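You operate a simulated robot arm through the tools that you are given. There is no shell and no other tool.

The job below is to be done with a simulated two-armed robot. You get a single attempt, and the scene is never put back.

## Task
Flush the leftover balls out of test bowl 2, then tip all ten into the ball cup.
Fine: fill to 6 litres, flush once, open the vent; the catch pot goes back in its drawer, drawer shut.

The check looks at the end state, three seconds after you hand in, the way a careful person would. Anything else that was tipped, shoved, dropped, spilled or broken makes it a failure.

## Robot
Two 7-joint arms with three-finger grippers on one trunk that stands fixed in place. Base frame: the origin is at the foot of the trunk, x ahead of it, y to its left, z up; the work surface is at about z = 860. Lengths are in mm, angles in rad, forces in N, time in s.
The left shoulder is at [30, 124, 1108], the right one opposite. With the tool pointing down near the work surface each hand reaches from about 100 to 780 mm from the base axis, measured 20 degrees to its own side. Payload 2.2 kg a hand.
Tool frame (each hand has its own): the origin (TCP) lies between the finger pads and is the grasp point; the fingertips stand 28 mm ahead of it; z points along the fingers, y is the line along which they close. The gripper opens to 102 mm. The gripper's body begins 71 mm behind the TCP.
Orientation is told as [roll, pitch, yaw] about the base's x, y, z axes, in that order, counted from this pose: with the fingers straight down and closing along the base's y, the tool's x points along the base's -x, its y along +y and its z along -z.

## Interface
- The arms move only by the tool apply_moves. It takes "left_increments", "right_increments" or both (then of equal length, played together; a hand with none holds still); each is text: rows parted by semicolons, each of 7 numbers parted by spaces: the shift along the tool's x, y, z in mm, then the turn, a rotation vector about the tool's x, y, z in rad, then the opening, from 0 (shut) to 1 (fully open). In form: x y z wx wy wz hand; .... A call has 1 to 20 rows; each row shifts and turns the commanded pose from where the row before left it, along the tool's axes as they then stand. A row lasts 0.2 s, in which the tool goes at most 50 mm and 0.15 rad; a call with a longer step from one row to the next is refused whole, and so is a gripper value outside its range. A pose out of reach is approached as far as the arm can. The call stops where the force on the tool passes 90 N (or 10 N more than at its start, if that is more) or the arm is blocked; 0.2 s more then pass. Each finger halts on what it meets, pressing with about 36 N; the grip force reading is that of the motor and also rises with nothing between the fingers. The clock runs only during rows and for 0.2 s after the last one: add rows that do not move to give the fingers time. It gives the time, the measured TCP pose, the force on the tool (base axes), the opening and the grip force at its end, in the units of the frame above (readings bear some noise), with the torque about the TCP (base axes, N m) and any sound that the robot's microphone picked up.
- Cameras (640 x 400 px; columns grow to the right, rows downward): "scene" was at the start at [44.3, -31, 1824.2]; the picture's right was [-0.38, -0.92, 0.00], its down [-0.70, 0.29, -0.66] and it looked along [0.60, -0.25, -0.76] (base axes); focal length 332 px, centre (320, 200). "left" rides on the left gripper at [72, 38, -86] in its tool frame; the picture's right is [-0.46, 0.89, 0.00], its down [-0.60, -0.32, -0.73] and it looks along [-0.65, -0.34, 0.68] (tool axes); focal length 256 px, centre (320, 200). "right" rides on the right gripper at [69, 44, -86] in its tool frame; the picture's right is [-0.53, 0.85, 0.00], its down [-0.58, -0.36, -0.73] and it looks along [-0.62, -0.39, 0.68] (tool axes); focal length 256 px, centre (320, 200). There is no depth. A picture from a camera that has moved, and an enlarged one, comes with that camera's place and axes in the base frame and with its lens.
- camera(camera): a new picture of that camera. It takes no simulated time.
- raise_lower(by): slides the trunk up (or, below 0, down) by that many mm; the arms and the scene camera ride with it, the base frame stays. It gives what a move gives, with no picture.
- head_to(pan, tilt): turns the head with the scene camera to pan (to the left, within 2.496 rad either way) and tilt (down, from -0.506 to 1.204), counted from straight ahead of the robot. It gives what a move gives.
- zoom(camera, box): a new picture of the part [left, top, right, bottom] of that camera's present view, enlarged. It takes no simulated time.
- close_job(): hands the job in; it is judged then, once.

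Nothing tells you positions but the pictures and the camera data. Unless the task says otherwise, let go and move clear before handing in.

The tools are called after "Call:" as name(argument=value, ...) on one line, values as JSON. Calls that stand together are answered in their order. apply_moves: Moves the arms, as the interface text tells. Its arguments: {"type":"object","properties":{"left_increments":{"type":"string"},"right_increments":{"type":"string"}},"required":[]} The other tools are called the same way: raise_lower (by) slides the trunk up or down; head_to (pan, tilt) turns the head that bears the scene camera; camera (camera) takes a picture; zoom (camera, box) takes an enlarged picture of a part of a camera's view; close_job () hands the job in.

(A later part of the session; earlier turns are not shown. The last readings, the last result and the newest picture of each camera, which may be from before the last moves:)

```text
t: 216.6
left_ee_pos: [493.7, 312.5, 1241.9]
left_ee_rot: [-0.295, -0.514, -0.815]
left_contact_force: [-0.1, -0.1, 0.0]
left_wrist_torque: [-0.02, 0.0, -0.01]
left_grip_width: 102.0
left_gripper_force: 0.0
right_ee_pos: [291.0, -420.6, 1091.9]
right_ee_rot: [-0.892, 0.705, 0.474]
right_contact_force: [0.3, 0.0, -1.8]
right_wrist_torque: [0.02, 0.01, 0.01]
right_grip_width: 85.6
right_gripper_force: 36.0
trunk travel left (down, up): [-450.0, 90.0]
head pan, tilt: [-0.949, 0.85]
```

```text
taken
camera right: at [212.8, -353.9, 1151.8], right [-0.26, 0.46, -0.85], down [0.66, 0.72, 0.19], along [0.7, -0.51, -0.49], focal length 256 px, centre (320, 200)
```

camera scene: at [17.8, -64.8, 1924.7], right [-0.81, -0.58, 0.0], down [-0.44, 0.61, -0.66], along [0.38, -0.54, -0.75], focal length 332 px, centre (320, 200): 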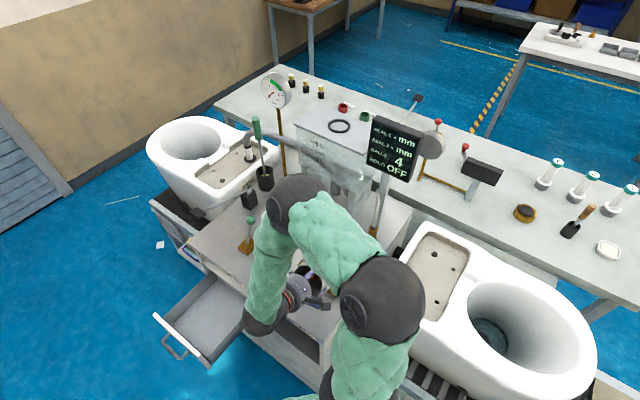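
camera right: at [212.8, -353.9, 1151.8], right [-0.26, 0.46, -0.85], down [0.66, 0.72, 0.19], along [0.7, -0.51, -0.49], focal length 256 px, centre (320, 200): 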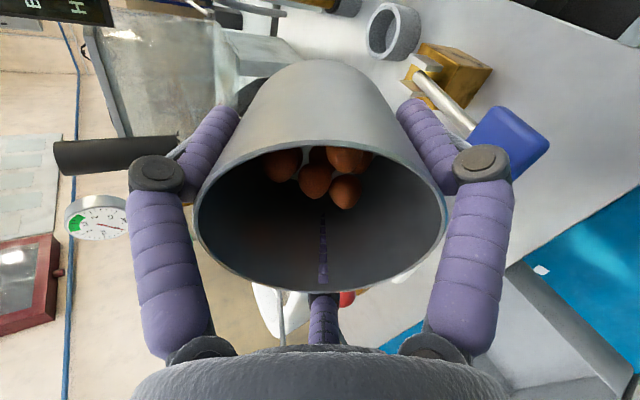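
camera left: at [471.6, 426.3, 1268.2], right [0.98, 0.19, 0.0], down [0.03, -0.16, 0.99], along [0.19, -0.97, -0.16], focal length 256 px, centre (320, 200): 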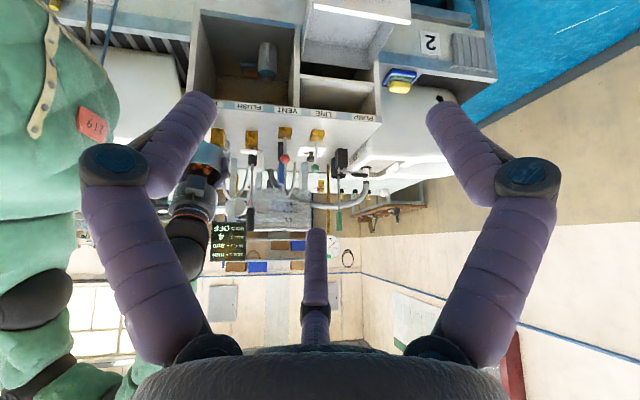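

Call:
zoom(camera="left", box=[130, 110, 350, 360])

```text
1.60 times, centred on (240, 235) of left
camera zoom: at [471.2, 425.8, 1268.6], right [0.98, 0.19, 0.0], down [0.03, -0.16, 0.99], along [0.19, -0.97, -0.16], focal length 410 px, centre (448, 144)
```

zoom: 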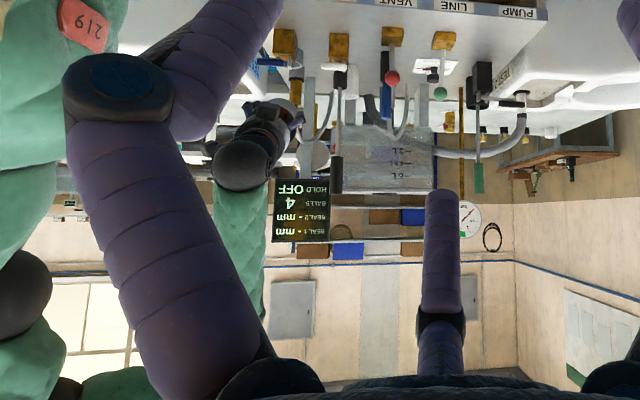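

The forearm now hangs vertically with the wrist bent forward – a comfortable posture. Continue in.

Call:
apply_moves(right_increments="4 -4 12 0 0 0 0;8 -8 22 0 0 0 0;9.5 -9 26 0 0 0 0;9.5 -9 26 0 0 0 0;9.5 -9 26 0 0 0 0;8 -8 24 0 0 0 0;6 -6 17 0 0 0 0;2.5 -3 9 0 0 0 0")

Call:
camera(camera="scene")

Call:
zoom(camera="left", box=[130, 110, 350, 360])

Call:
camera(camera="right")

```text
t: 218.3
left_ee_pos: [493.5, 313.3, 1241.5]
left_ee_rot: [-0.296, -0.513, -0.815]
left_contact_force: [0.4, -0.7, 0.4]
left_wrist_torque: [0.03, -0.03, 0.0]
left_grip_width: 102.2
left_gripper_force: 0.1
right_ee_pos: [292.0, -603.0, 1083.2]
right_ee_rot: [-0.894, 0.706, 0.47]
right_contact_force: [-0.3, -1.1, -0.8]
right_wrist_torque: [0.03, 0.01, 0.0]
right_grip_width: 85.3
right_gripper_force: 36.3
trunk travel left (down, up): [-450.0, 90.0]
head pan, tilt: [-0.949, 0.85]
```

```text
taken
camera scene: at [18.0, -64.9, 1924.7], right [-0.81, -0.58, 0.0], down [-0.44, 0.61, -0.66], along [0.38, -0.54, -0.75], focal length 332 px, centre (320, 200)
```

scene: 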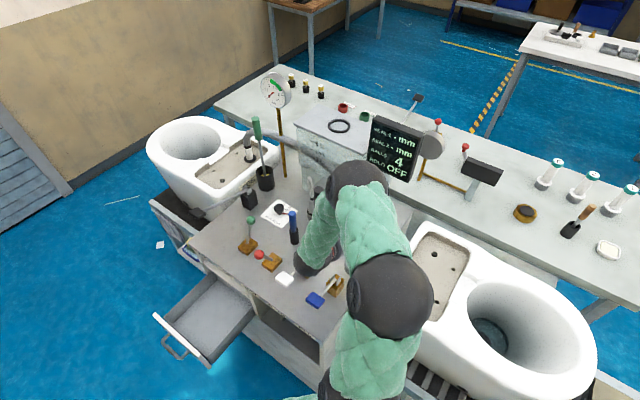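

```text
1.60 times, centred on (240, 235) of left
camera zoom: at [471.3, 425.8, 1268.6], right [0.98, 0.19, 0.0], down [0.03, -0.16, 0.99], along [0.19, -0.97, -0.16], focal length 410 px, centre (448, 144)
```

zoom: 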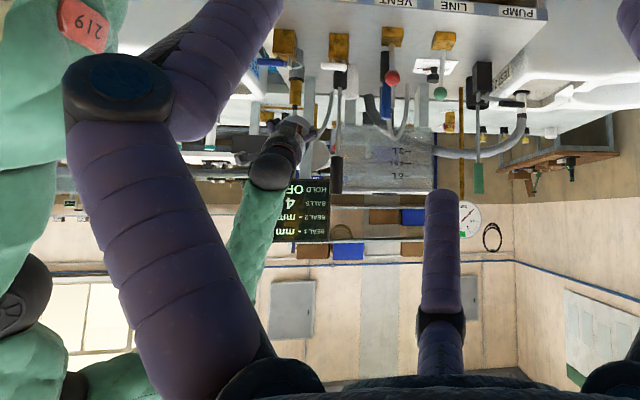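

```text
taken
camera right: at [214.5, -535.8, 1144.5], right [-0.26, 0.46, -0.85], down [0.67, 0.72, 0.19], along [0.7, -0.51, -0.49], focal length 256 px, centre (320, 200)
```

right: 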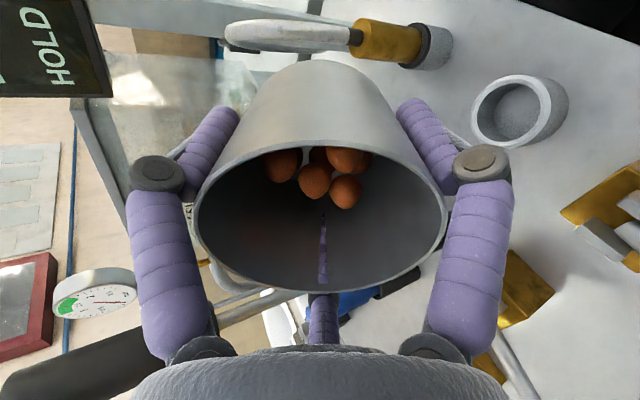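

Now swing the pointing direction about the vertical toward the cup (first half).

Call:
apply_moves(right_increments="0 0 0 0.045 -0.042 -0.033 0;0 0 0 0.08 -0.0745 -0.0586 0;0 0 0 0.08 -0.0745 -0.0586 0;0 0 0 0.064 -0.06 -0.047 0;0 0 0 0.032 -0.03 -0.0235 0")

Call:
camera(camera="scene")

Call:
camera(camera="right")

```text
t: 219.6
left_ee_pos: [495.5, 312.6, 1242.1]
left_ee_rot: [-0.296, -0.513, -0.815]
left_contact_force: [0.8, -0.8, -0.1]
left_wrist_torque: [0.0, -0.01, -0.03]
left_grip_width: 101.8
left_gripper_force: 0.0
right_ee_pos: [292.6, -603.7, 1084.8]
right_ee_rot: [-0.892, 0.699, 0.859]
right_contact_force: [-0.3, 0.3, -1.6]
right_wrist_torque: [0.02, 0.0, -0.01]
right_grip_width: 85.6
right_gripper_force: 36.0
right hand out of reach, approached as far as the arm can: row 5
trunk travel left (down, up): [-450.0, 90.0]
head pan, tilt: [-0.949, 0.85]
```

```text
taken
camera scene: at [18.9, -65.2, 1924.6], right [-0.81, -0.58, 0.0], down [-0.44, 0.61, -0.66], along [0.38, -0.54, -0.75], focal length 332 px, centre (320, 200)
```

scene: 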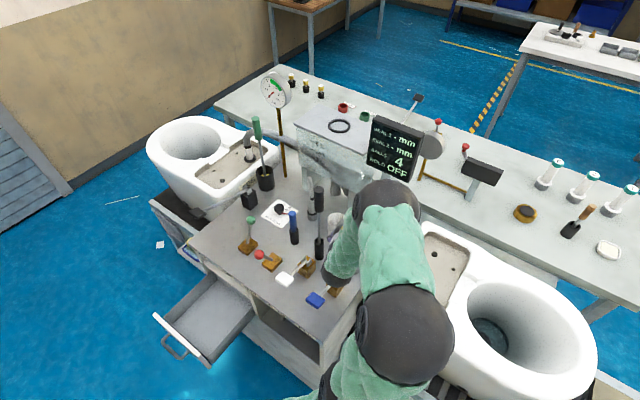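

```text
taken
camera right: at [196.4, -572.1, 1145.8], right [-0.41, 0.34, -0.85], down [0.34, 0.92, 0.2], along [0.84, -0.21, -0.49], focal length 256 px, centre (320, 200)
```

right: 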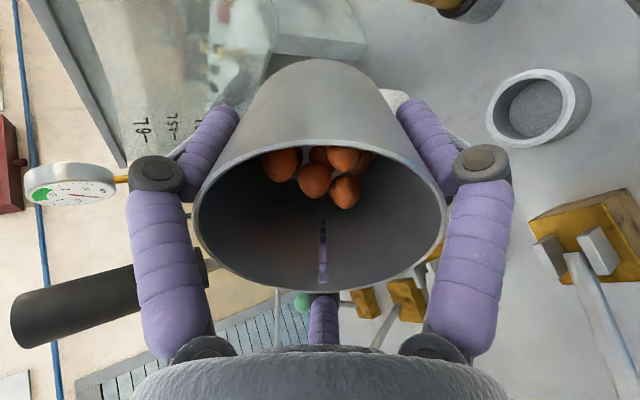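

The forearm-roll joint stops at this side. The other branch (pointing toward +x first, then swinging to the cup) should work, so I'll back out to the free area in front and swing round there, keeping the same tilt.

Call:
apply_moves(right_increments="0 0 0 -0.06 0.0565 0.045 0;0 0 0 -0.083 0.0784 0.0623 0;0 0 0 -0.083 0.0784 0.0623 0;-2.5 3 -9 -0.023 0.0217 0.0172 0;-6 6 -17 0 0 0 0;-9 9 -26 0 0 0 0;-10 10 -29 0 0 0 0;-10 10 -29 0 0 0 0;-10 9 -29 0 0 0 0;-10 9 -29 0 0 0 0;-10 8 -29 0 0 0 0;-10 7 -29 0 0 0 0;-12 6 -28 0 0 0 0;-12 6 -27 0 0 0 0;-12 6 -26 0 0 0 0;-12 6 -26 0 0 0 0;-12 6 -26 0 0 0 0;-8 4 -18 0 0 0 0;-5 2.5 -9 0 0 0 0")

Call:
camera(camera="scene")

Call:
camera(camera="right")

```text
t: 223.6
left_ee_pos: [495.2, 312.5, 1241.2]
left_ee_rot: [-0.296, -0.513, -0.814]
left_contact_force: [-0.3, -0.3, -0.4]
left_wrist_torque: [0.01, -0.05, 0.01]
left_grip_width: 102.0
left_gripper_force: 0.2
right_ee_pos: [318.4, -174.6, 1106.3]
right_ee_rot: [-0.894, 0.699, 0.464]
right_contact_force: [0.0, -0.6, -0.2]
right_wrist_torque: [-0.04, -0.01, -0.01]
right_grip_width: 85.6
right_gripper_force: 36.3
trunk travel left (down, up): [-450.0, 90.0]
head pan, tilt: [-0.949, 0.85]
```

```text
taken
camera scene: at [18.2, -64.0, 1924.7], right [-0.81, -0.58, 0.0], down [-0.44, 0.61, -0.66], along [0.38, -0.54, -0.75], focal length 332 px, centre (320, 200)
```

scene: 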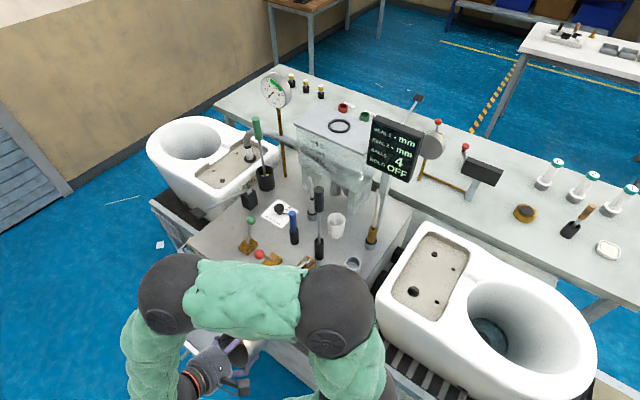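

```text
taken
camera right: at [242.1, -108.2, 1166.9], right [-0.25, 0.46, -0.85], down [0.67, 0.72, 0.2], along [0.7, -0.52, -0.49], focal length 256 px, centre (320, 200)
```

right: 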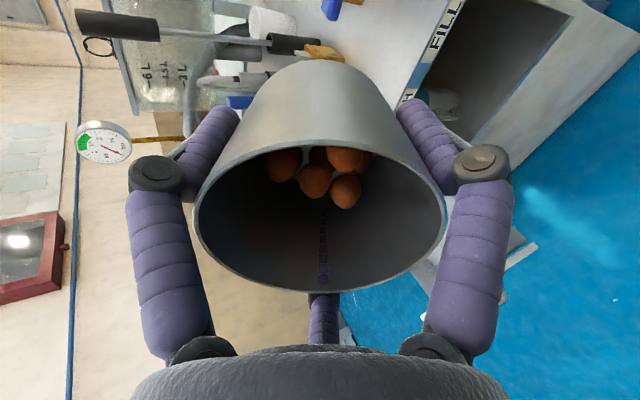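

Call:
apply_moves(right_increments="-10 -7 -5 0 0 0 0;-18 -14 -9 0 0 0 0;-20 -15 -10 0 0 0 0;-20 -15 -10 0 0 0 0;-14 -11 -8 0 0 0 0;0 0 0 -0.045 0.042 0.0335 0;0 0 0 -0.083 0.0784 0.0623 0;0 0 0 -0.083 0.0784 0.0623 0;0 0 0 -0.083 0.0784 0.0623 0;0 0 0 -0.083 0.0784 0.0623 0;0 0 0 -0.083 0.0784 0.0623 0;0 0 0 -0.083 0.0784 0.0623 0;0 0 0 -0.045 0.042 0.0335 0")

Call:
camera(camera="scene")

Call:
camera(camera="right")

```text
t: 226.3
left_ee_pos: [493.9, 313.8, 1241.3]
left_ee_rot: [-0.295, -0.514, -0.814]
left_contact_force: [-0.1, 0.3, 0.2]
left_wrist_torque: [-0.01, 0.0, -0.01]
left_grip_width: 102.2
left_gripper_force: 0.1
right_ee_pos: [422.2, -130.8, 1111.6]
right_ee_rot: [-0.903, 0.701, -0.463]
right_contact_force: [-0.1, 1.0, -1.6]
right_wrist_torque: [0.02, -0.02, -0.02]
right_grip_width: 85.7
right_gripper_force: 36.3
trunk travel left (down, up): [-450.0, 90.0]
head pan, tilt: [-0.949, 0.85]
```

```text
taken
camera scene: at [18.1, -64.5, 1924.7], right [-0.81, -0.58, 0.0], down [-0.44, 0.61, -0.66], along [0.38, -0.54, -0.75], focal length 332 px, centre (320, 200)
```

scene: 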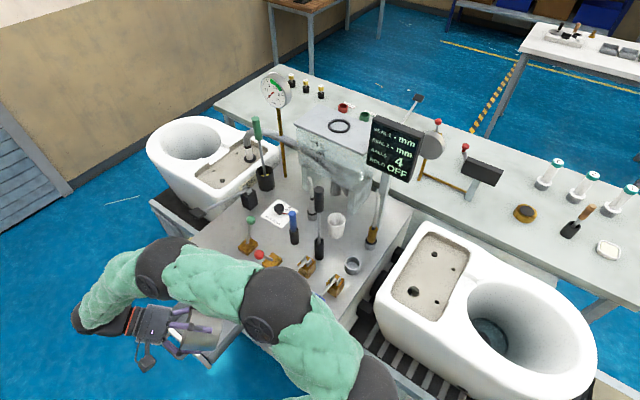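

```text
taken
camera right: at [429.1, -27.4, 1171.3], right [0.22, 0.48, -0.85], down [0.98, -0.1, 0.19], along [0.01, -0.87, -0.49], focal length 256 px, centre (320, 200)
```

right: 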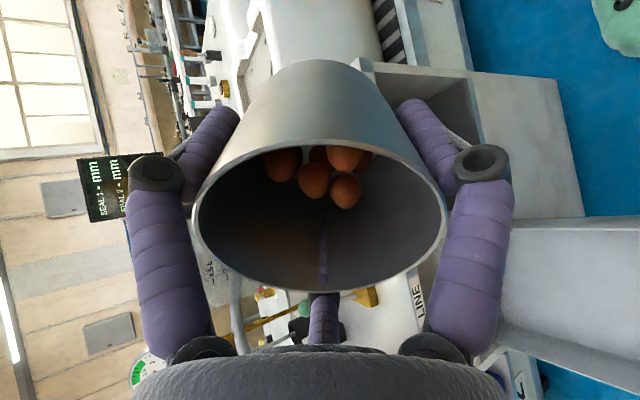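

That works. Continue the swing the long way round.

Call:
apply_moves(right_increments="0 0 0 -0.045 0.042 0.0335 0;0 0 0 -0.083 0.0784 0.0623 0;0 0 0 -0.083 0.0784 0.0623 0;0 0 0 -0.083 0.0784 0.0623 0;0 0 0 -0.083 0.0784 0.0623 0;0 0 0 -0.083 0.0784 0.0623 0;0 0 0 -0.083 0.0784 0.0623 0;0 0 0 -0.083 0.0784 0.0623 0;0 0 0 -0.045 0.042 0.0335 0")

Call:
camera(camera="scene")

```text
t: 228.3
left_ee_pos: [494.1, 312.2, 1241.8]
left_ee_rot: [-0.296, -0.511, -0.815]
left_contact_force: [0.0, -0.6, -0.2]
left_wrist_torque: [0.02, -0.03, -0.02]
left_grip_width: 102.1
left_gripper_force: 0.0
right_ee_pos: [421.6, -130.8, 1109.8]
right_ee_rot: [-0.909, 0.694, -1.517]
right_contact_force: [0.5, 0.0, -1.6]
right_wrist_torque: [0.01, 0.0, -0.03]
right_grip_width: 85.7
right_gripper_force: 35.8
trunk travel left (down, up): [-450.0, 90.0]
head pan, tilt: [-0.949, 0.85]
```

```text
taken
camera scene: at [18.0, -64.7, 1924.7], right [-0.81, -0.58, 0.0], down [-0.44, 0.61, -0.66], along [0.38, -0.54, -0.75], focal length 332 px, centre (320, 200)
```

scene: 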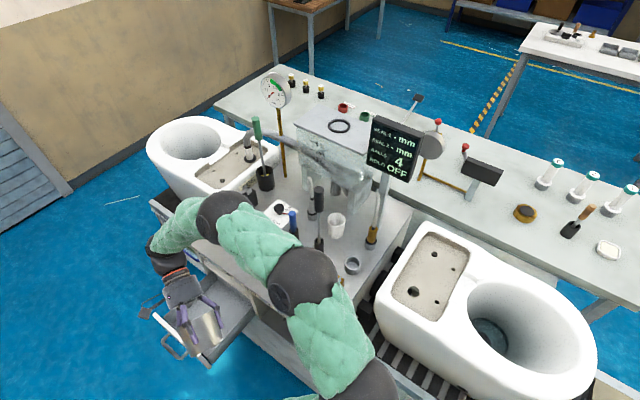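

Call:
apply_moves(right_increments="0 0 0 -0.045 0.042 0.0335 0;0 0 0 -0.083 0.0784 0.0623 0;0 0 0 -0.083 0.0784 0.0623 0;0 0 0 -0.083 0.0784 0.0623 0;0 0 0 -0.083 0.0784 0.0623 0;0 0 0 -0.083 0.0784 0.0623 0;0 0 0 -0.083 0.0784 0.0623 0;0 0 0 -0.083 0.0784 0.0623 0;0 0 0 -0.045 0.042 0.0335 0")

Call:
camera(camera="scene")

Call:
camera(camera="right")

```text
t: 230.3
left_ee_pos: [493.4, 313.7, 1241.2]
left_ee_rot: [-0.294, -0.513, -0.816]
left_contact_force: [0.5, 0.1, -1.2]
left_wrist_torque: [0.0, 0.0, 0.01]
left_grip_width: 101.8
left_gripper_force: 0.1
right_ee_pos: [421.7, -130.5, 1111.3]
right_ee_rot: [-0.904, 0.685, -2.566]
right_contact_force: [0.3, 0.1, -1.0]
right_wrist_torque: [0.03, -0.02, -0.01]
right_grip_width: 85.6
right_gripper_force: 36.6
trunk travel left (down, up): [-450.0, 90.0]
head pan, tilt: [-0.949, 0.85]
```

```text
taken
camera scene: at [17.9, -64.5, 1924.7], right [-0.81, -0.58, 0.0], down [-0.44, 0.61, -0.66], along [0.38, -0.54, -0.75], focal length 332 px, centre (320, 200)
```

scene: 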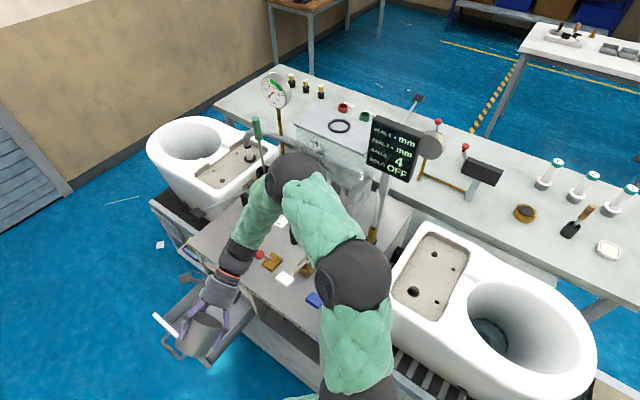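

```text
taken
camera right: at [509.0, -187.2, 1170.6], right [0.29, -0.43, -0.85], down [-0.58, -0.79, 0.21], along [-0.76, 0.43, -0.48], focal length 256 px, centre (320, 200)
```

right: 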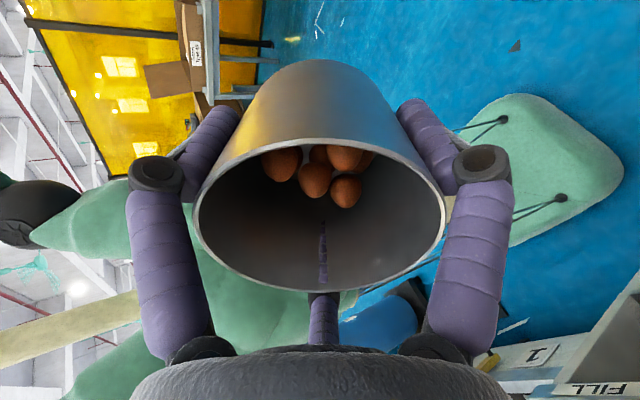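

Pointing +y now. Continue swinging to point +x, pivoting about the wrist so it stays clear of the robot body.

Call:
apply_moves(right_increments="8 8 0 -0.045 0.042 0.0335 0;15.3 15.9 0 -0.083 0.0784 0.0623 0;15.3 15.9 0 -0.083 0.0784 0.0623 0;15.3 15.9 0 -0.083 0.0784 0.0623 0;15.3 15.9 0 -0.083 0.0784 0.0623 0;15.3 15.9 0 -0.083 0.0784 0.0623 0;8 8 0 -0.045 0.042 0.0335 0")

Call:
camera(camera="scene")

Call:
camera(camera="left")

```text
t: 231.9
left_ee_pos: [494.3, 313.5, 1240.7]
left_ee_rot: [-0.296, -0.513, -0.815]
left_contact_force: [0.5, 0.0, 0.1]
left_wrist_torque: [0.0, 0.01, -0.03]
left_grip_width: 102.1
left_gripper_force: 0.0
right_ee_pos: [548.4, -157.7, 1112.1]
right_ee_rot: [-0.895, 0.687, 2.931]
right_contact_force: [0.3, 0.3, -1.2]
right_wrist_torque: [-0.01, -0.01, 0.03]
right_grip_width: 85.5
right_gripper_force: 36.0
trunk travel left (down, up): [-450.0, 90.0]
head pan, tilt: [-0.949, 0.85]
```

```text
taken
camera scene: at [18.2, -64.5, 1924.7], right [-0.81, -0.58, 0.0], down [-0.44, 0.61, -0.66], along [0.38, -0.54, -0.75], focal length 332 px, centre (320, 200)
```

scene: 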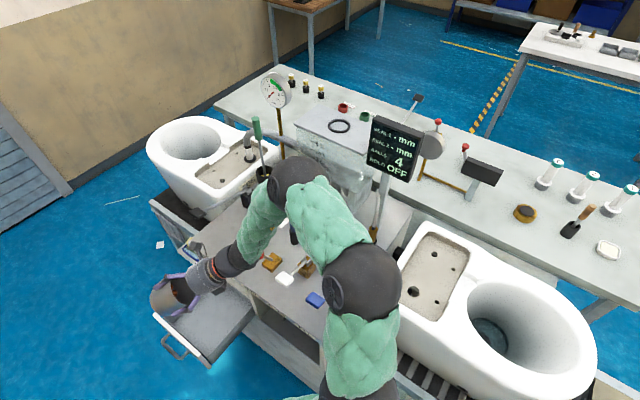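

```text
taken
camera left: at [471.4, 426.0, 1268.4], right [0.98, 0.19, 0.0], down [0.03, -0.16, 0.99], along [0.19, -0.97, -0.16], focal length 256 px, centre (320, 200)
```

left: 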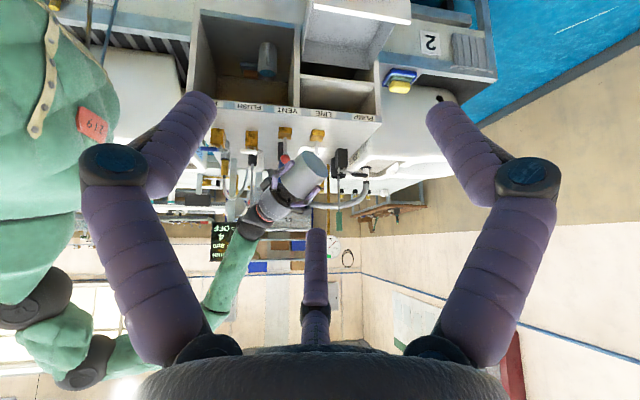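

Call:
apply_moves(right_increments="8 8 0 -0.045 0.042 0.0335 0;15.3 15.9 0 -0.083 0.0784 0.0623 0;15.3 15.9 0 -0.083 0.0784 0.0623 0;15.3 15.9 0 -0.083 0.0784 0.0623 0;15.3 15.9 0 -0.083 0.0784 0.0623 0;15.3 15.9 0 -0.083 0.0784 0.0623 0;15.3 15.9 0 -0.083 0.0784 0.0623 0;8 8 0 -0.045 0.042 0.0335 0")

Call:
camera(camera="scene")

Call:
camera(camera="right")

```text
t: 233.8
left_ee_pos: [492.6, 313.2, 1243.2]
left_ee_rot: [-0.295, -0.516, -0.814]
left_contact_force: [-0.5, -0.3, 0.5]
left_wrist_torque: [-0.01, -0.04, 0.02]
left_grip_width: 101.8
left_gripper_force: 0.0
right_ee_pos: [612.4, -284.9, 1105.6]
right_ee_rot: [-0.875, 0.677, 2.034]
right_contact_force: [-5.1, 4.9, -10.1]
right_wrist_torque: [-0.21, -0.77, -0.35]
right_grip_width: 85.5
right_gripper_force: 35.8
trunk travel left (down, up): [-450.0, 90.0]
head pan, tilt: [-0.949, 0.85]
```

```text
taken
camera scene: at [14.8, -64.1, 1924.5], right [-0.81, -0.58, 0.0], down [-0.44, 0.61, -0.66], along [0.39, -0.54, -0.75], focal length 332 px, centre (320, 200)
```

scene: 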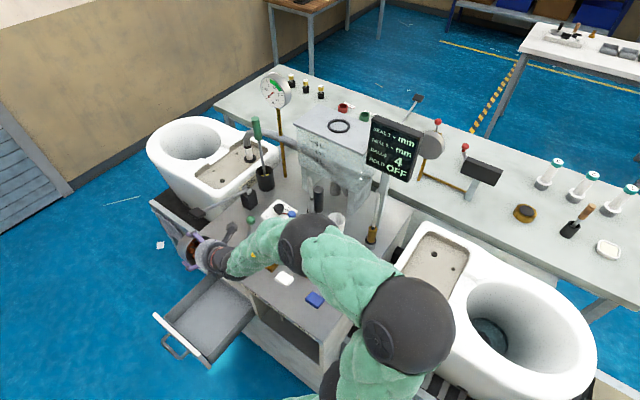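

```text
taken
camera right: at [546.2, -362.2, 1167.6], right [-0.49, -0.23, -0.84], down [-0.7, 0.68, 0.22], along [0.52, 0.7, -0.5], focal length 256 px, centre (320, 200)
```

right: 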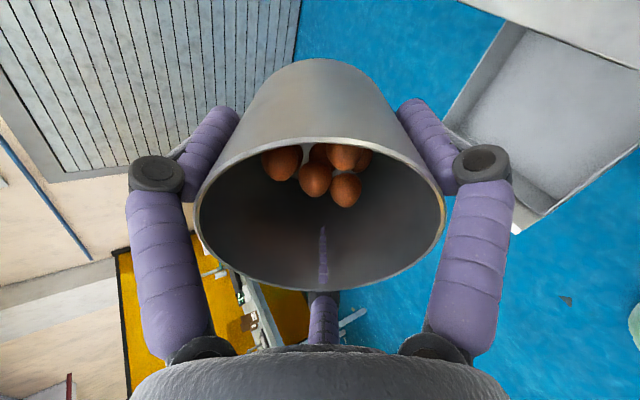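

Call:
apply_moves(right_increments="0 0 0 0 0 0 0;0 0 0 0 0 0 0")

Call:
camera(camera="left")

```text
t: 234.3
left_ee_pos: [493.9, 313.4, 1240.2]
left_ee_rot: [-0.294, -0.513, -0.816]
left_contact_force: [-0.1, -0.5, 0.0]
left_wrist_torque: [-0.01, 0.0, -0.01]
left_grip_width: 101.8
left_gripper_force: 0.1
right_ee_pos: [618.3, -289.5, 1114.2]
right_ee_rot: [-0.89, 0.691, 2.017]
right_contact_force: [-0.3, -0.8, -1.4]
right_wrist_torque: [0.01, 0.0, -0.04]
right_grip_width: 85.7
right_gripper_force: 35.7
trunk travel left (down, up): [-450.0, 90.0]
head pan, tilt: [-0.949, 0.85]
```

```text
taken
camera left: at [470.9, 426.3, 1268.5], right [0.98, 0.19, 0.0], down [0.03, -0.16, 0.99], along [0.19, -0.97, -0.16], focal length 256 px, centre (320, 200)
```

left: 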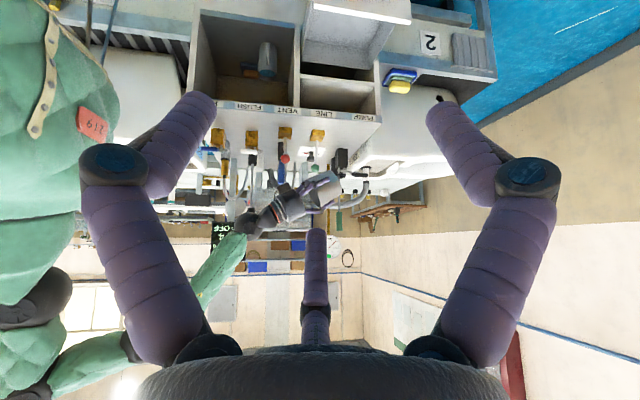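

Settled and secure. Swing the last ~35° to the final pointing direction.

Call:
apply_moves(right_increments="6 6 0 -0.045 0.042 0.0335 0;10 10 0 -0.083 0.0784 0.0623 0;10 10 0 -0.083 0.0784 0.0623 0;10 10 0 -0.083 0.0784 0.0623 0;10 10 0 -0.07 0.066 0.0525 0;4 4 0 -0.03 0.0285 0.0225 0")

Call:
camera(camera="scene")

Call:
camera(camera="right")

```text
t: 235.8
left_ee_pos: [494.2, 312.8, 1240.7]
left_ee_rot: [-0.294, -0.512, -0.817]
left_contact_force: [0.3, -0.7, 0.7]
left_wrist_torque: [-0.01, 0.02, -0.02]
left_grip_width: 102.0
left_gripper_force: 0.0
right_ee_pos: [589.5, -441.5, 1100.0]
right_ee_rot: [-0.921, 0.662, 1.708]
right_contact_force: [-0.4, -0.2, -0.5]
right_wrist_torque: [-0.01, -0.01, -0.04]
right_grip_width: 85.7
right_gripper_force: 35.8
right hand out of reach, approached as far as the arm can: row 1, 2, 3, 4, 5, 6
trunk travel left (down, up): [-450.0, 90.0]
head pan, tilt: [-0.949, 0.85]
```

```text
taken
camera scene: at [18.0, -64.3, 1924.7], right [-0.81, -0.58, 0.0], down [-0.44, 0.61, -0.66], along [0.38, -0.54, -0.75], focal length 332 px, centre (320, 200)
```

scene: 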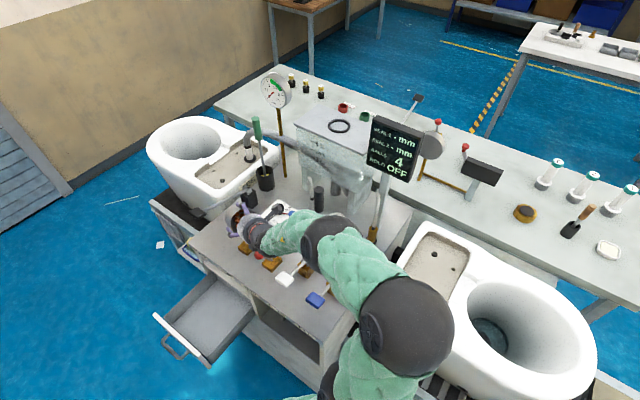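

```text
taken
camera right: at [501.3, -497.4, 1156.5], right [-0.51, -0.06, -0.86], down [-0.48, 0.85, 0.22], along [0.71, 0.53, -0.46], focal length 256 px, centre (320, 200)
```

right: 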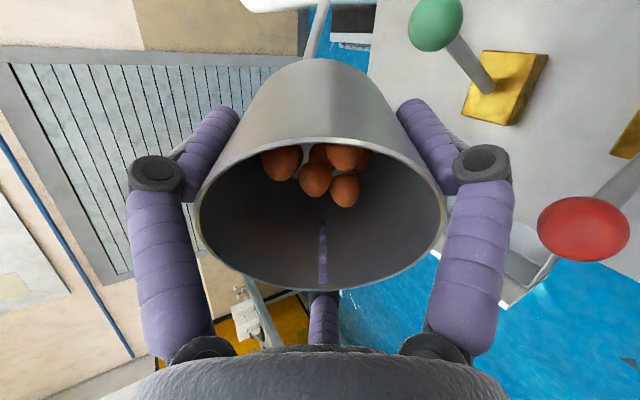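

The joint limit depends on where the wrist is; near the cup it should open up. I'll go over the rod's top: raise the pot to z≈1310 first.

Call:
apply_moves(right_increments="8 -8 -6 0 0 0 0;15 -15.5 -11.5 0 0 0 0;18 -18.5 -14 0 0 0 0;18 -18.5 -14 0 0 0 0;18 -18.5 -14 0 0 0 0;18 -18.5 -14 0 0 0 0;16 -16.5 -12 0 0 0 0;10 -10 -7.5 0 0 0 0;6 -6 -4.5 0 0 0 0")

Call:
camera(camera="scene")

Call:
camera(camera="left")

```text
t: 237.8
left_ee_pos: [493.4, 312.2, 1242.0]
left_ee_rot: [-0.295, -0.513, -0.814]
left_contact_force: [0.0, 1.1, -0.5]
left_wrist_torque: [0.02, 0.0, 0.02]
left_grip_width: 101.9
left_gripper_force: 0.1
right_ee_pos: [587.4, -453.9, 1305.5]
right_ee_rot: [-0.919, 0.663, 1.703]
right_contact_force: [0.2, 0.1, -1.3]
right_wrist_torque: [0.0, 0.03, 0.03]
right_grip_width: 85.5
right_gripper_force: 35.9
right hand out of reach, approached as far as the arm can: row 1, 2, 3, 7
trunk travel left (down, up): [-450.0, 90.0]
head pan, tilt: [-0.949, 0.85]
```

```text
taken
camera scene: at [17.9, -64.4, 1924.7], right [-0.81, -0.58, 0.0], down [-0.44, 0.61, -0.66], along [0.38, -0.54, -0.75], focal length 332 px, centre (320, 200)
```

scene: 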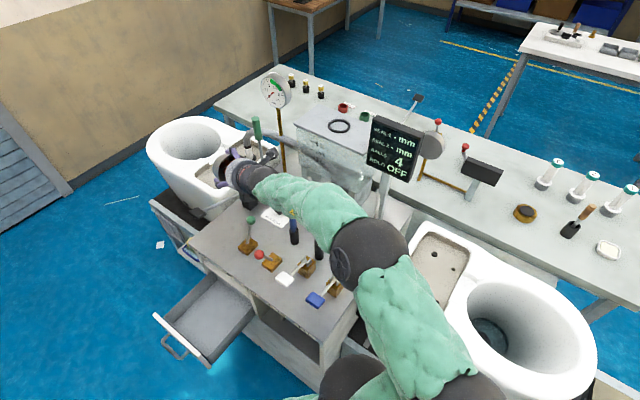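

```text
taken
camera left: at [471.3, 426.1, 1268.4], right [0.98, 0.19, 0.0], down [0.03, -0.16, 0.99], along [0.19, -0.97, -0.16], focal length 256 px, centre (320, 200)
```

left: 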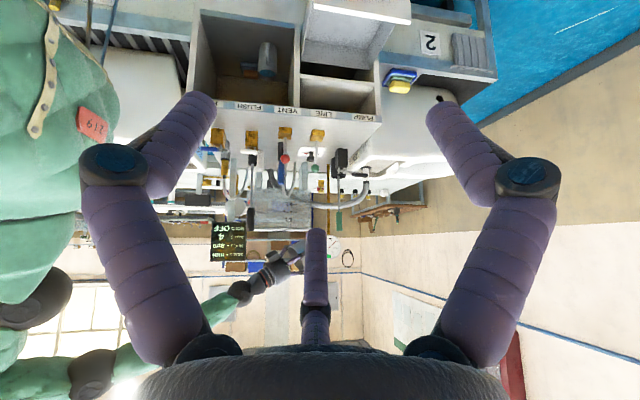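

Call:
apply_moves(right_increments="5 10 -7 0 0 0 0;10 20 -13 0 0 0 0;12 24 -16 0 0 0 0;12 24 -16 0 0 0 0;12 24 -16 0 0 0 0;12 24 -16 0 0 0 0")

Call:
camera(camera="scene")

Call:
camera(camera="right")

```text
t: 239.2
left_ee_pos: [494.4, 313.7, 1242.5]
left_ee_rot: [-0.295, -0.514, -0.814]
left_contact_force: [0.5, -0.4, -1.3]
left_wrist_torque: [0.01, -0.01, 0.03]
left_grip_width: 102.2
left_gripper_force: 0.2
right_ee_pos: [454.1, -549.8, 1305.4]
right_ee_rot: [-0.917, 0.664, 1.699]
right_contact_force: [-0.7, -0.9, -1.2]
right_wrist_torque: [0.01, -0.01, 0.01]
right_grip_width: 85.9
right_gripper_force: 35.9
trunk travel left (down, up): [-450.0, 90.0]
head pan, tilt: [-0.949, 0.85]
```

```text
taken
camera scene: at [17.2, -65.2, 1924.7], right [-0.81, -0.58, 0.0], down [-0.44, 0.61, -0.66], along [0.38, -0.54, -0.75], focal length 332 px, centre (320, 200)
```

scene: 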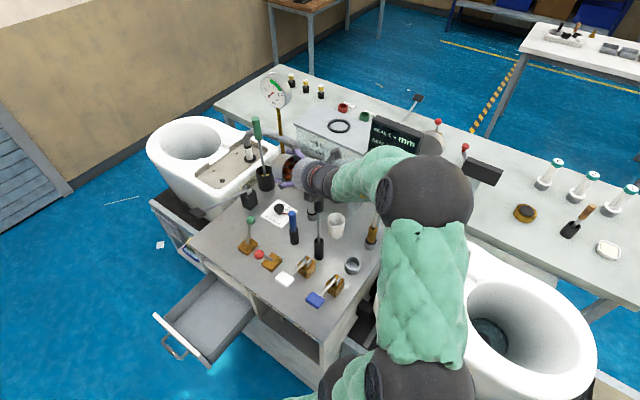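

```text
taken
camera right: at [366.4, -604.0, 1363.5], right [-0.51, -0.06, -0.86], down [-0.47, 0.85, 0.22], along [0.72, 0.52, -0.46], focal length 256 px, centre (320, 200)
```

right: 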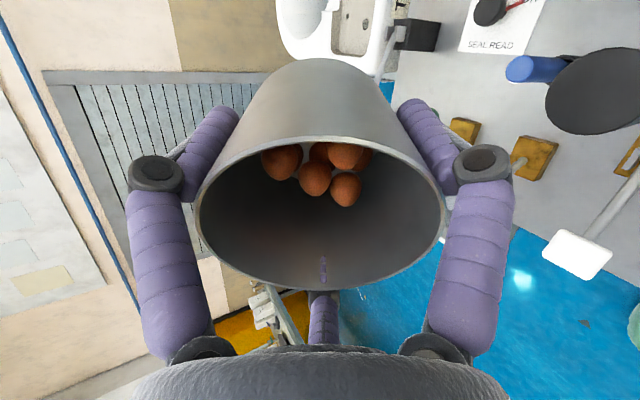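

Call:
apply_moves(right_increments="10 20 -13 0 0 0 0;12 24 -16 0 0 0 0;12 24 -16 0 0 0 0;10 22 -14 0 0 0 0;6 12 -8 0 0 0 0;0 0 0 -0.045 0.042 0.0335 0;0 0 0 -0.07 0.066 0.0525 0;0 0 0 -0.07 0.066 0.0525 0;0 0 0 -0.045 0.042 0.0335 0")

Call:
camera(camera="scene")

Call:
camera(camera="right")

Call:
camera(camera="left")

```text
t: 241.2
left_ee_pos: [493.5, 313.2, 1241.5]
left_ee_rot: [-0.295, -0.512, -0.816]
left_contact_force: [0.4, -0.1, 0.8]
left_wrist_torque: [0.01, 0.05, 0.02]
left_grip_width: 101.9
left_gripper_force: 0.1
right_ee_pos: [346.2, -626.9, 1305.7]
right_ee_rot: [-0.902, 0.664, 1.348]
right_contact_force: [-0.6, 0.3, -1.4]
right_wrist_torque: [-0.03, 0.01, 0.01]
right_grip_width: 86.0
right_gripper_force: 36.4
trunk travel left (down, up): [-450.0, 90.0]
head pan, tilt: [-0.949, 0.85]
```

```text
taken
camera scene: at [17.8, -64.2, 1924.7], right [-0.81, -0.58, 0.0], down [-0.44, 0.61, -0.66], along [0.38, -0.54, -0.75], focal length 332 px, centre (320, 200)
```

scene: 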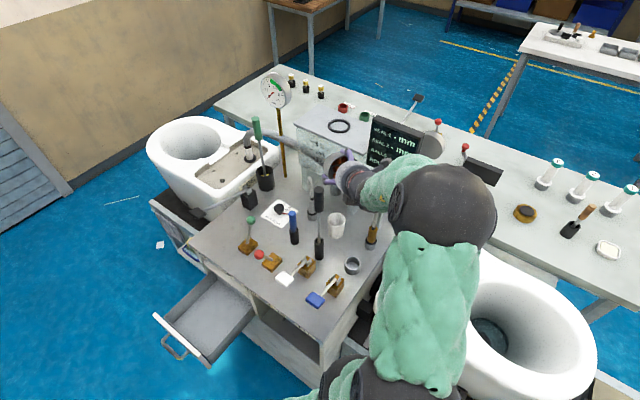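

```text
taken
camera right: at [246.6, -648.0, 1363.9], right [-0.51, 0.13, -0.85], down [-0.14, 0.96, 0.23], along [0.85, 0.23, -0.47], focal length 256 px, centre (320, 200)
```

right: 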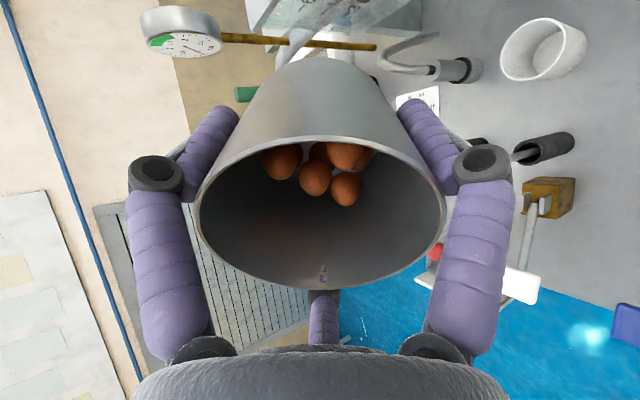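

```text
taken
camera left: at [471.2, 426.2, 1268.4], right [0.98, 0.19, 0.0], down [0.03, -0.16, 0.99], along [0.19, -0.97, -0.16], focal length 256 px, centre (320, 200)
```

left: 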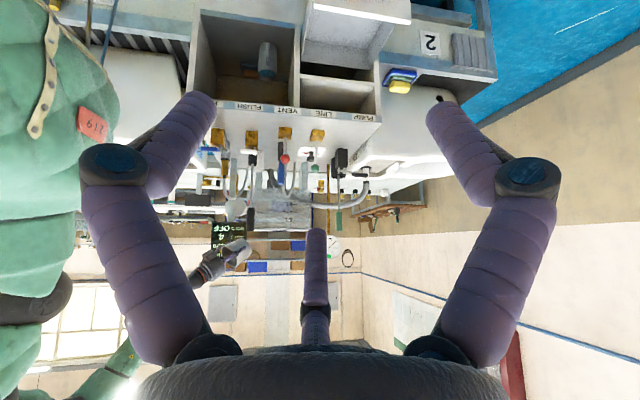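

Pointing at the cup direction now (over the corridor, high up). I'll roll the tool slightly about its axis so the lip sits centrally between fingers, and fine-tune the direction.

Call:
apply_moves(right_increments="0 0 0 0 0 -0.07 0;0 0 0 0 0 -0.12 0;0 0 0 0 0 -0.11 0;0 0 0 0.055 -0.027 -0.034 0;0 0 0 0.055 -0.027 -0.034 0")

Call:
camera(camera="right")

Call:
zoom(camera="right", box=[180, 100, 460, 300])

```text
t: 242.3
left_ee_pos: [495.0, 314.2, 1241.6]
left_ee_rot: [-0.295, -0.514, -0.817]
left_contact_force: [-0.1, 0.2, -0.2]
left_wrist_torque: [-0.03, 0.0, -0.02]
left_grip_width: 102.1
left_gripper_force: 0.1
right_ee_pos: [347.6, -630.0, 1304.2]
right_ee_rot: [-0.7, 0.881, 1.777]
right_contact_force: [-0.1, -0.2, -0.8]
right_wrist_torque: [0.02, -0.01, 0.02]
right_grip_width: 85.8
right_gripper_force: 36.0
trunk travel left (down, up): [-450.0, 90.0]
head pan, tilt: [-0.949, 0.85]
```

```text
taken
camera right: at [264.2, -661.3, 1383.1], right [-0.62, -0.21, -0.76], down [-0.39, 0.92, 0.06], along [0.69, 0.33, -0.65], focal length 256 px, centre (320, 200)
```

right: 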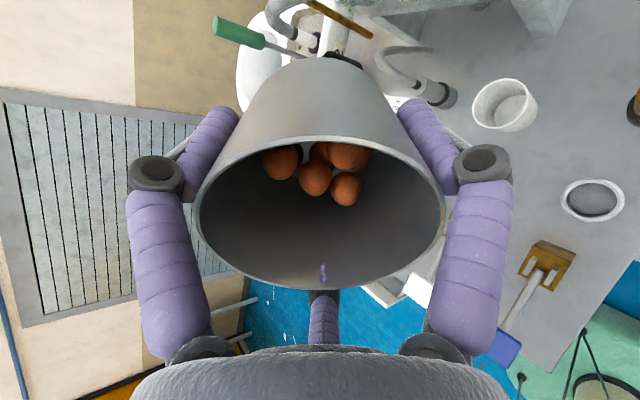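

```text
2.00 times, centred on (320, 200) of right
camera zoom: at [264.2, -661.3, 1383.1], right [-0.62, -0.21, -0.76], down [-0.39, 0.92, 0.06], along [0.69, 0.33, -0.65], focal length 512 px, centre (320, 200)
```

zoom: 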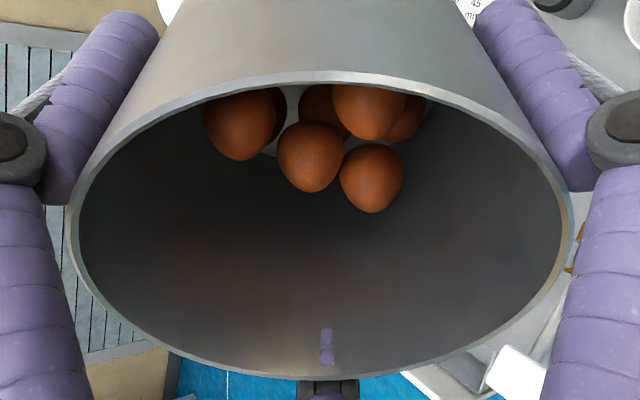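

Call:
apply_moves(right_increments="0 0 0 0.04 -0.019 -0.024 0;0 0 0 0.039 -0.019 -0.0245 0;0 5 13 0 0 0 0;-0.5 10.5 25 0 0 0 0;-0.5 12 28 0 0 0 0;-0.5 12 28 0 0 0 0;-0.5 12 28 0 0 0 0;-0.5 8 21 0 0 0 0;0 4.5 11 0 0 0 0")

Call:
camera(camera="scene")

Call:
camera(camera="right")

Call:
zoom(camera="left", box=[170, 120, 350, 290])

```text
t: 244.3
left_ee_pos: [494.3, 312.9, 1240.7]
left_ee_rot: [-0.295, -0.512, -0.815]
left_contact_force: [0.8, 0.0, 0.7]
left_wrist_torque: [0.0, 0.01, 0.01]
left_grip_width: 102.1
left_gripper_force: 0.1
right_ee_pos: [431.6, -729.5, 1202.9]
right_ee_rot: [-0.703, 0.884, 1.873]
right_contact_force: [-0.8, -0.2, -0.6]
right_wrist_torque: [0.01, -0.01, 0.02]
right_grip_width: 85.7
right_gripper_force: 36.1
trunk travel left (down, up): [-450.0, 90.0]
head pan, tilt: [-0.949, 0.85]
```

```text
taken
camera scene: at [18.3, -65.3, 1924.7], right [-0.81, -0.58, 0.0], down [-0.44, 0.61, -0.66], along [0.38, -0.54, -0.75], focal length 332 px, centre (320, 200)
```

scene: 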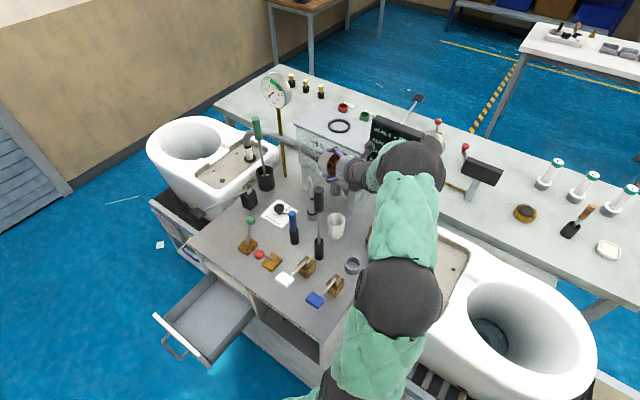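

```text
taken
camera right: at [352.5, -769.8, 1281.1], right [-0.59, -0.27, -0.76], down [-0.48, 0.88, 0.06], along [0.65, 0.4, -0.65], focal length 256 px, centre (320, 200)
```

right: 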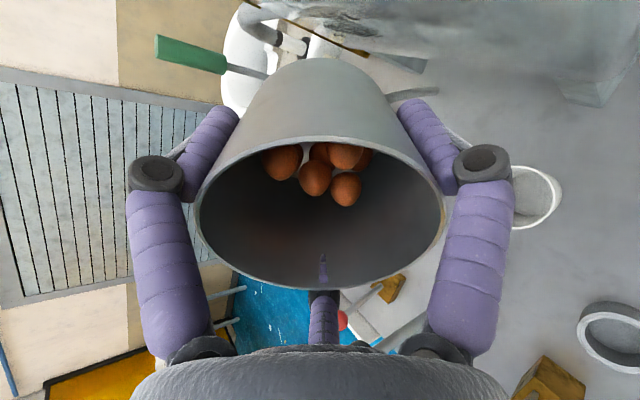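

```text
2.35 times, centred on (260, 205) of left
camera zoom: at [471.5, 425.5, 1268.6], right [0.98, 0.19, 0.0], down [0.03, -0.16, 0.99], along [0.19, -0.97, -0.17], focal length 602 px, centre (461, 188)
```

zoom: 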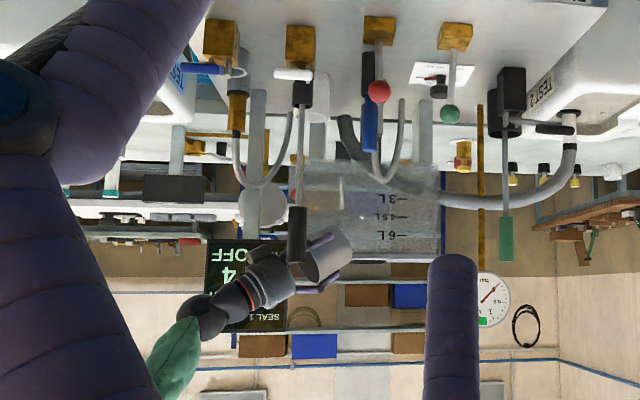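

Clear of everything so far. Descend straight down to z≈1075, still at 61° tilt.

Call:
apply_moves(right_increments="-9 5 5.7 0 0 0 0;-16 8.6 10 0 0 0 0;-19 10.2 12 0 0 0 0;-19 10.2 12 0 0 0 0;-18 9.7 11.3 0 0 0 0;-12 6.5 7.6 0 0 0 0;-6 3.2 3.8 0 0 0 0")

Call:
camera(camera="scene")

Call:
camera(camera="right")

Call:
zoom(camera="left", box=[200, 130, 330, 240])

```text
t: 245.9
left_ee_pos: [494.7, 313.5, 1241.5]
left_ee_rot: [-0.295, -0.513, -0.815]
left_contact_force: [-0.3, -0.7, 0.0]
left_wrist_torque: [0.0, 0.03, -0.01]
left_grip_width: 102.1
left_gripper_force: 0.0
right_ee_pos: [432.8, -729.5, 1070.8]
right_ee_rot: [-0.703, 0.885, 1.871]
right_contact_force: [-0.1, 0.0, -1.8]
right_wrist_torque: [0.01, 0.02, -0.01]
right_grip_width: 85.8
right_gripper_force: 36.2
trunk travel left (down, up): [-450.0, 90.0]
head pan, tilt: [-0.949, 0.85]
```

```text
taken
camera scene: at [18.0, -64.9, 1924.7], right [-0.81, -0.58, 0.0], down [-0.44, 0.61, -0.66], along [0.38, -0.54, -0.75], focal length 332 px, centre (320, 200)
```

scene: 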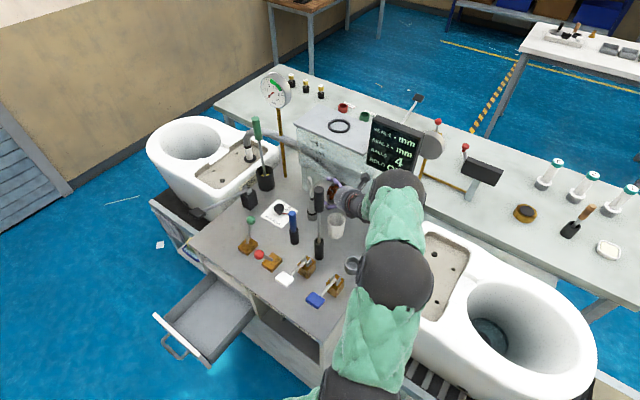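

```text
taken
camera right: at [352.9, -770.9, 1150.1], right [-0.59, -0.27, -0.76], down [-0.48, 0.88, 0.06], along [0.65, 0.4, -0.65], focal length 256 px, centre (320, 200)
```

right: 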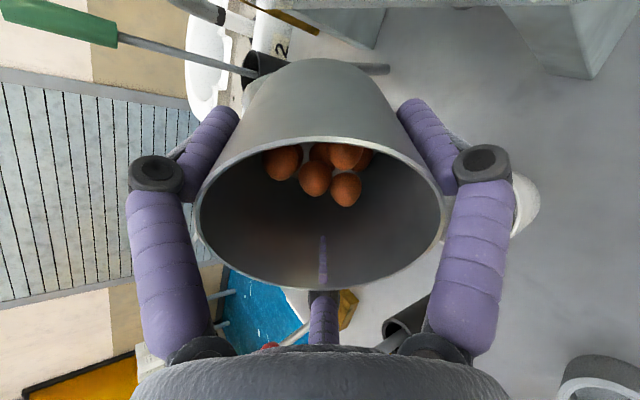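

```text
3.64 times, centred on (265, 185) of left
camera zoom: at [471.4, 425.7, 1268.6], right [0.98, 0.19, 0.0], down [0.03, -0.16, 0.99], along [0.19, -0.97, -0.16], focal length 931 px, centre (520, 254)
```

zoom: 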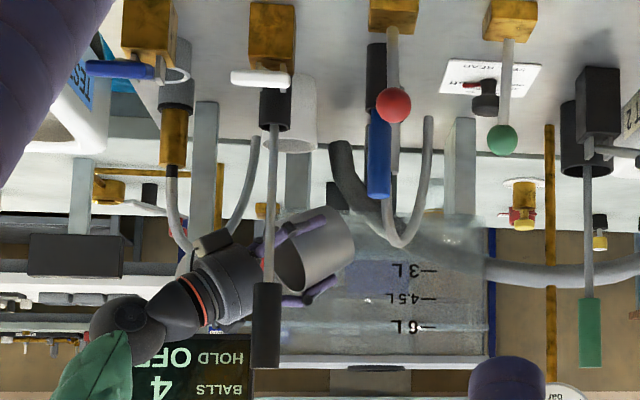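

The pot is right by the cup, in front of the tank. Lower another ~48 mm, then tilt toward 85°.

Call:
apply_moves(right_increments="-8 4.3 5 0 0 0 0;-13 7 8.2 0 0 0 0;-11 6 7 0 0 0 0;-5 2.6 3.1 0 0 0 0")

Call:
apply_moves(right_increments="0 0 0 0.03 0.056 0 0;0 0 0 0.047 0.088 0 0;0 0 0 0.047 0.088 0 0")

Call:
zoom(camera="left", box=[200, 130, 330, 240])

Call:
camera(camera="right")

Call:
zoom(camera="scene", box=[270, 140, 450, 270])

```text
t: 246.9
left_ee_pos: [493.5, 313.1, 1241.0]
left_ee_rot: [-0.296, -0.514, -0.814]
left_contact_force: [-0.2, -0.2, -0.7]
left_wrist_torque: [-0.01, 0.01, 0.01]
left_grip_width: 101.7
left_gripper_force: 0.0
right_ee_pos: [432.4, -730.7, 1025.4]
right_ee_rot: [-0.707, 0.885, 1.872]
right_contact_force: [-0.3, -0.2, -0.9]
right_wrist_torque: [0.02, 0.02, 0.0]
right_grip_width: 86.1
right_gripper_force: 35.9
trunk travel left (down, up): [-450.0, 90.0]
head pan, tilt: [-0.949, 0.85]
```

```text
t: 247.8
left_ee_pos: [494.2, 311.7, 1242.2]
left_ee_rot: [-0.296, -0.513, -0.813]
left_contact_force: [0.6, 0.6, -0.1]
left_wrist_torque: [0.04, -0.03, 0.02]
left_grip_width: 101.9
left_gripper_force: 0.1
right_ee_pos: [433.4, -730.2, 1025.5]
right_ee_rot: [-1.09, 1.032, 1.554]
right_contact_force: [0.6, 0.5, -0.8]
right_wrist_torque: [0.04, 0.03, 0.05]
right_grip_width: 86.1
right_gripper_force: 36.4
trunk travel left (down, up): [-450.0, 90.0]
head pan, tilt: [-0.949, 0.85]
```

```text
3.64 times, centred on (265, 185) of left
camera zoom: at [471.4, 425.5, 1268.6], right [0.98, 0.19, 0.0], down [0.03, -0.16, 0.99], along [0.19, -0.97, -0.17], focal length 931 px, centre (520, 254)
```

zoom: 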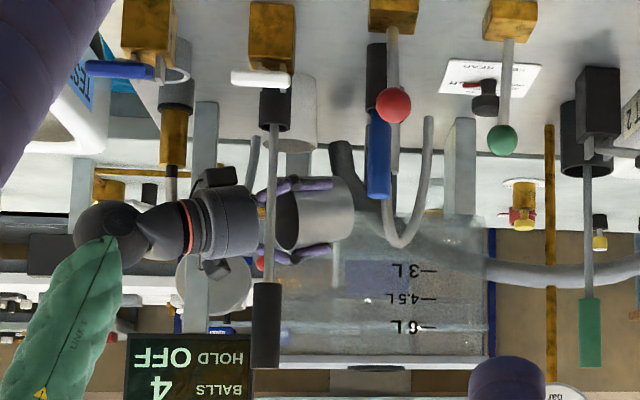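

```text
taken
camera right: at [336.0, -763.6, 1085.8], right [-0.4, -0.36, -0.84], down [-0.47, 0.87, -0.16], along [0.79, 0.33, -0.51], focal length 256 px, centre (320, 200)
```

right: 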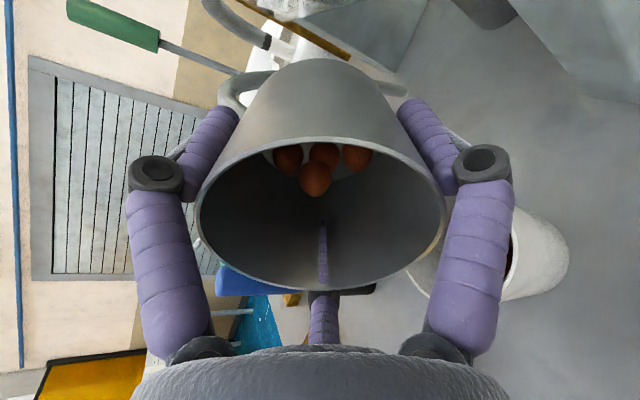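

```text
3.08 times, centred on (360, 205) of scene
camera zoom: at [18.1, -65.3, 1924.6], right [-0.81, -0.58, 0.0], down [-0.44, 0.61, -0.66], along [0.38, -0.54, -0.75], focal length 1021 px, centre (197, 185)
```

zoom: 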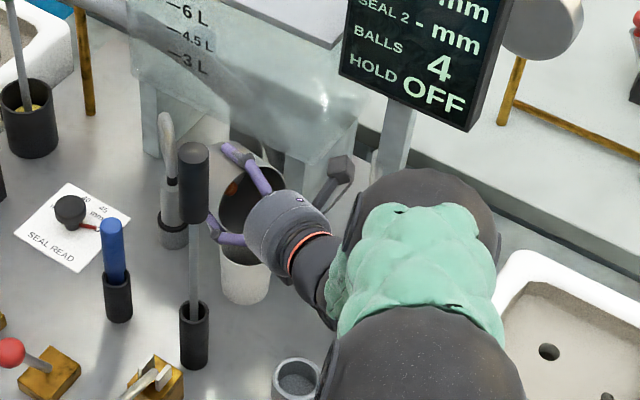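

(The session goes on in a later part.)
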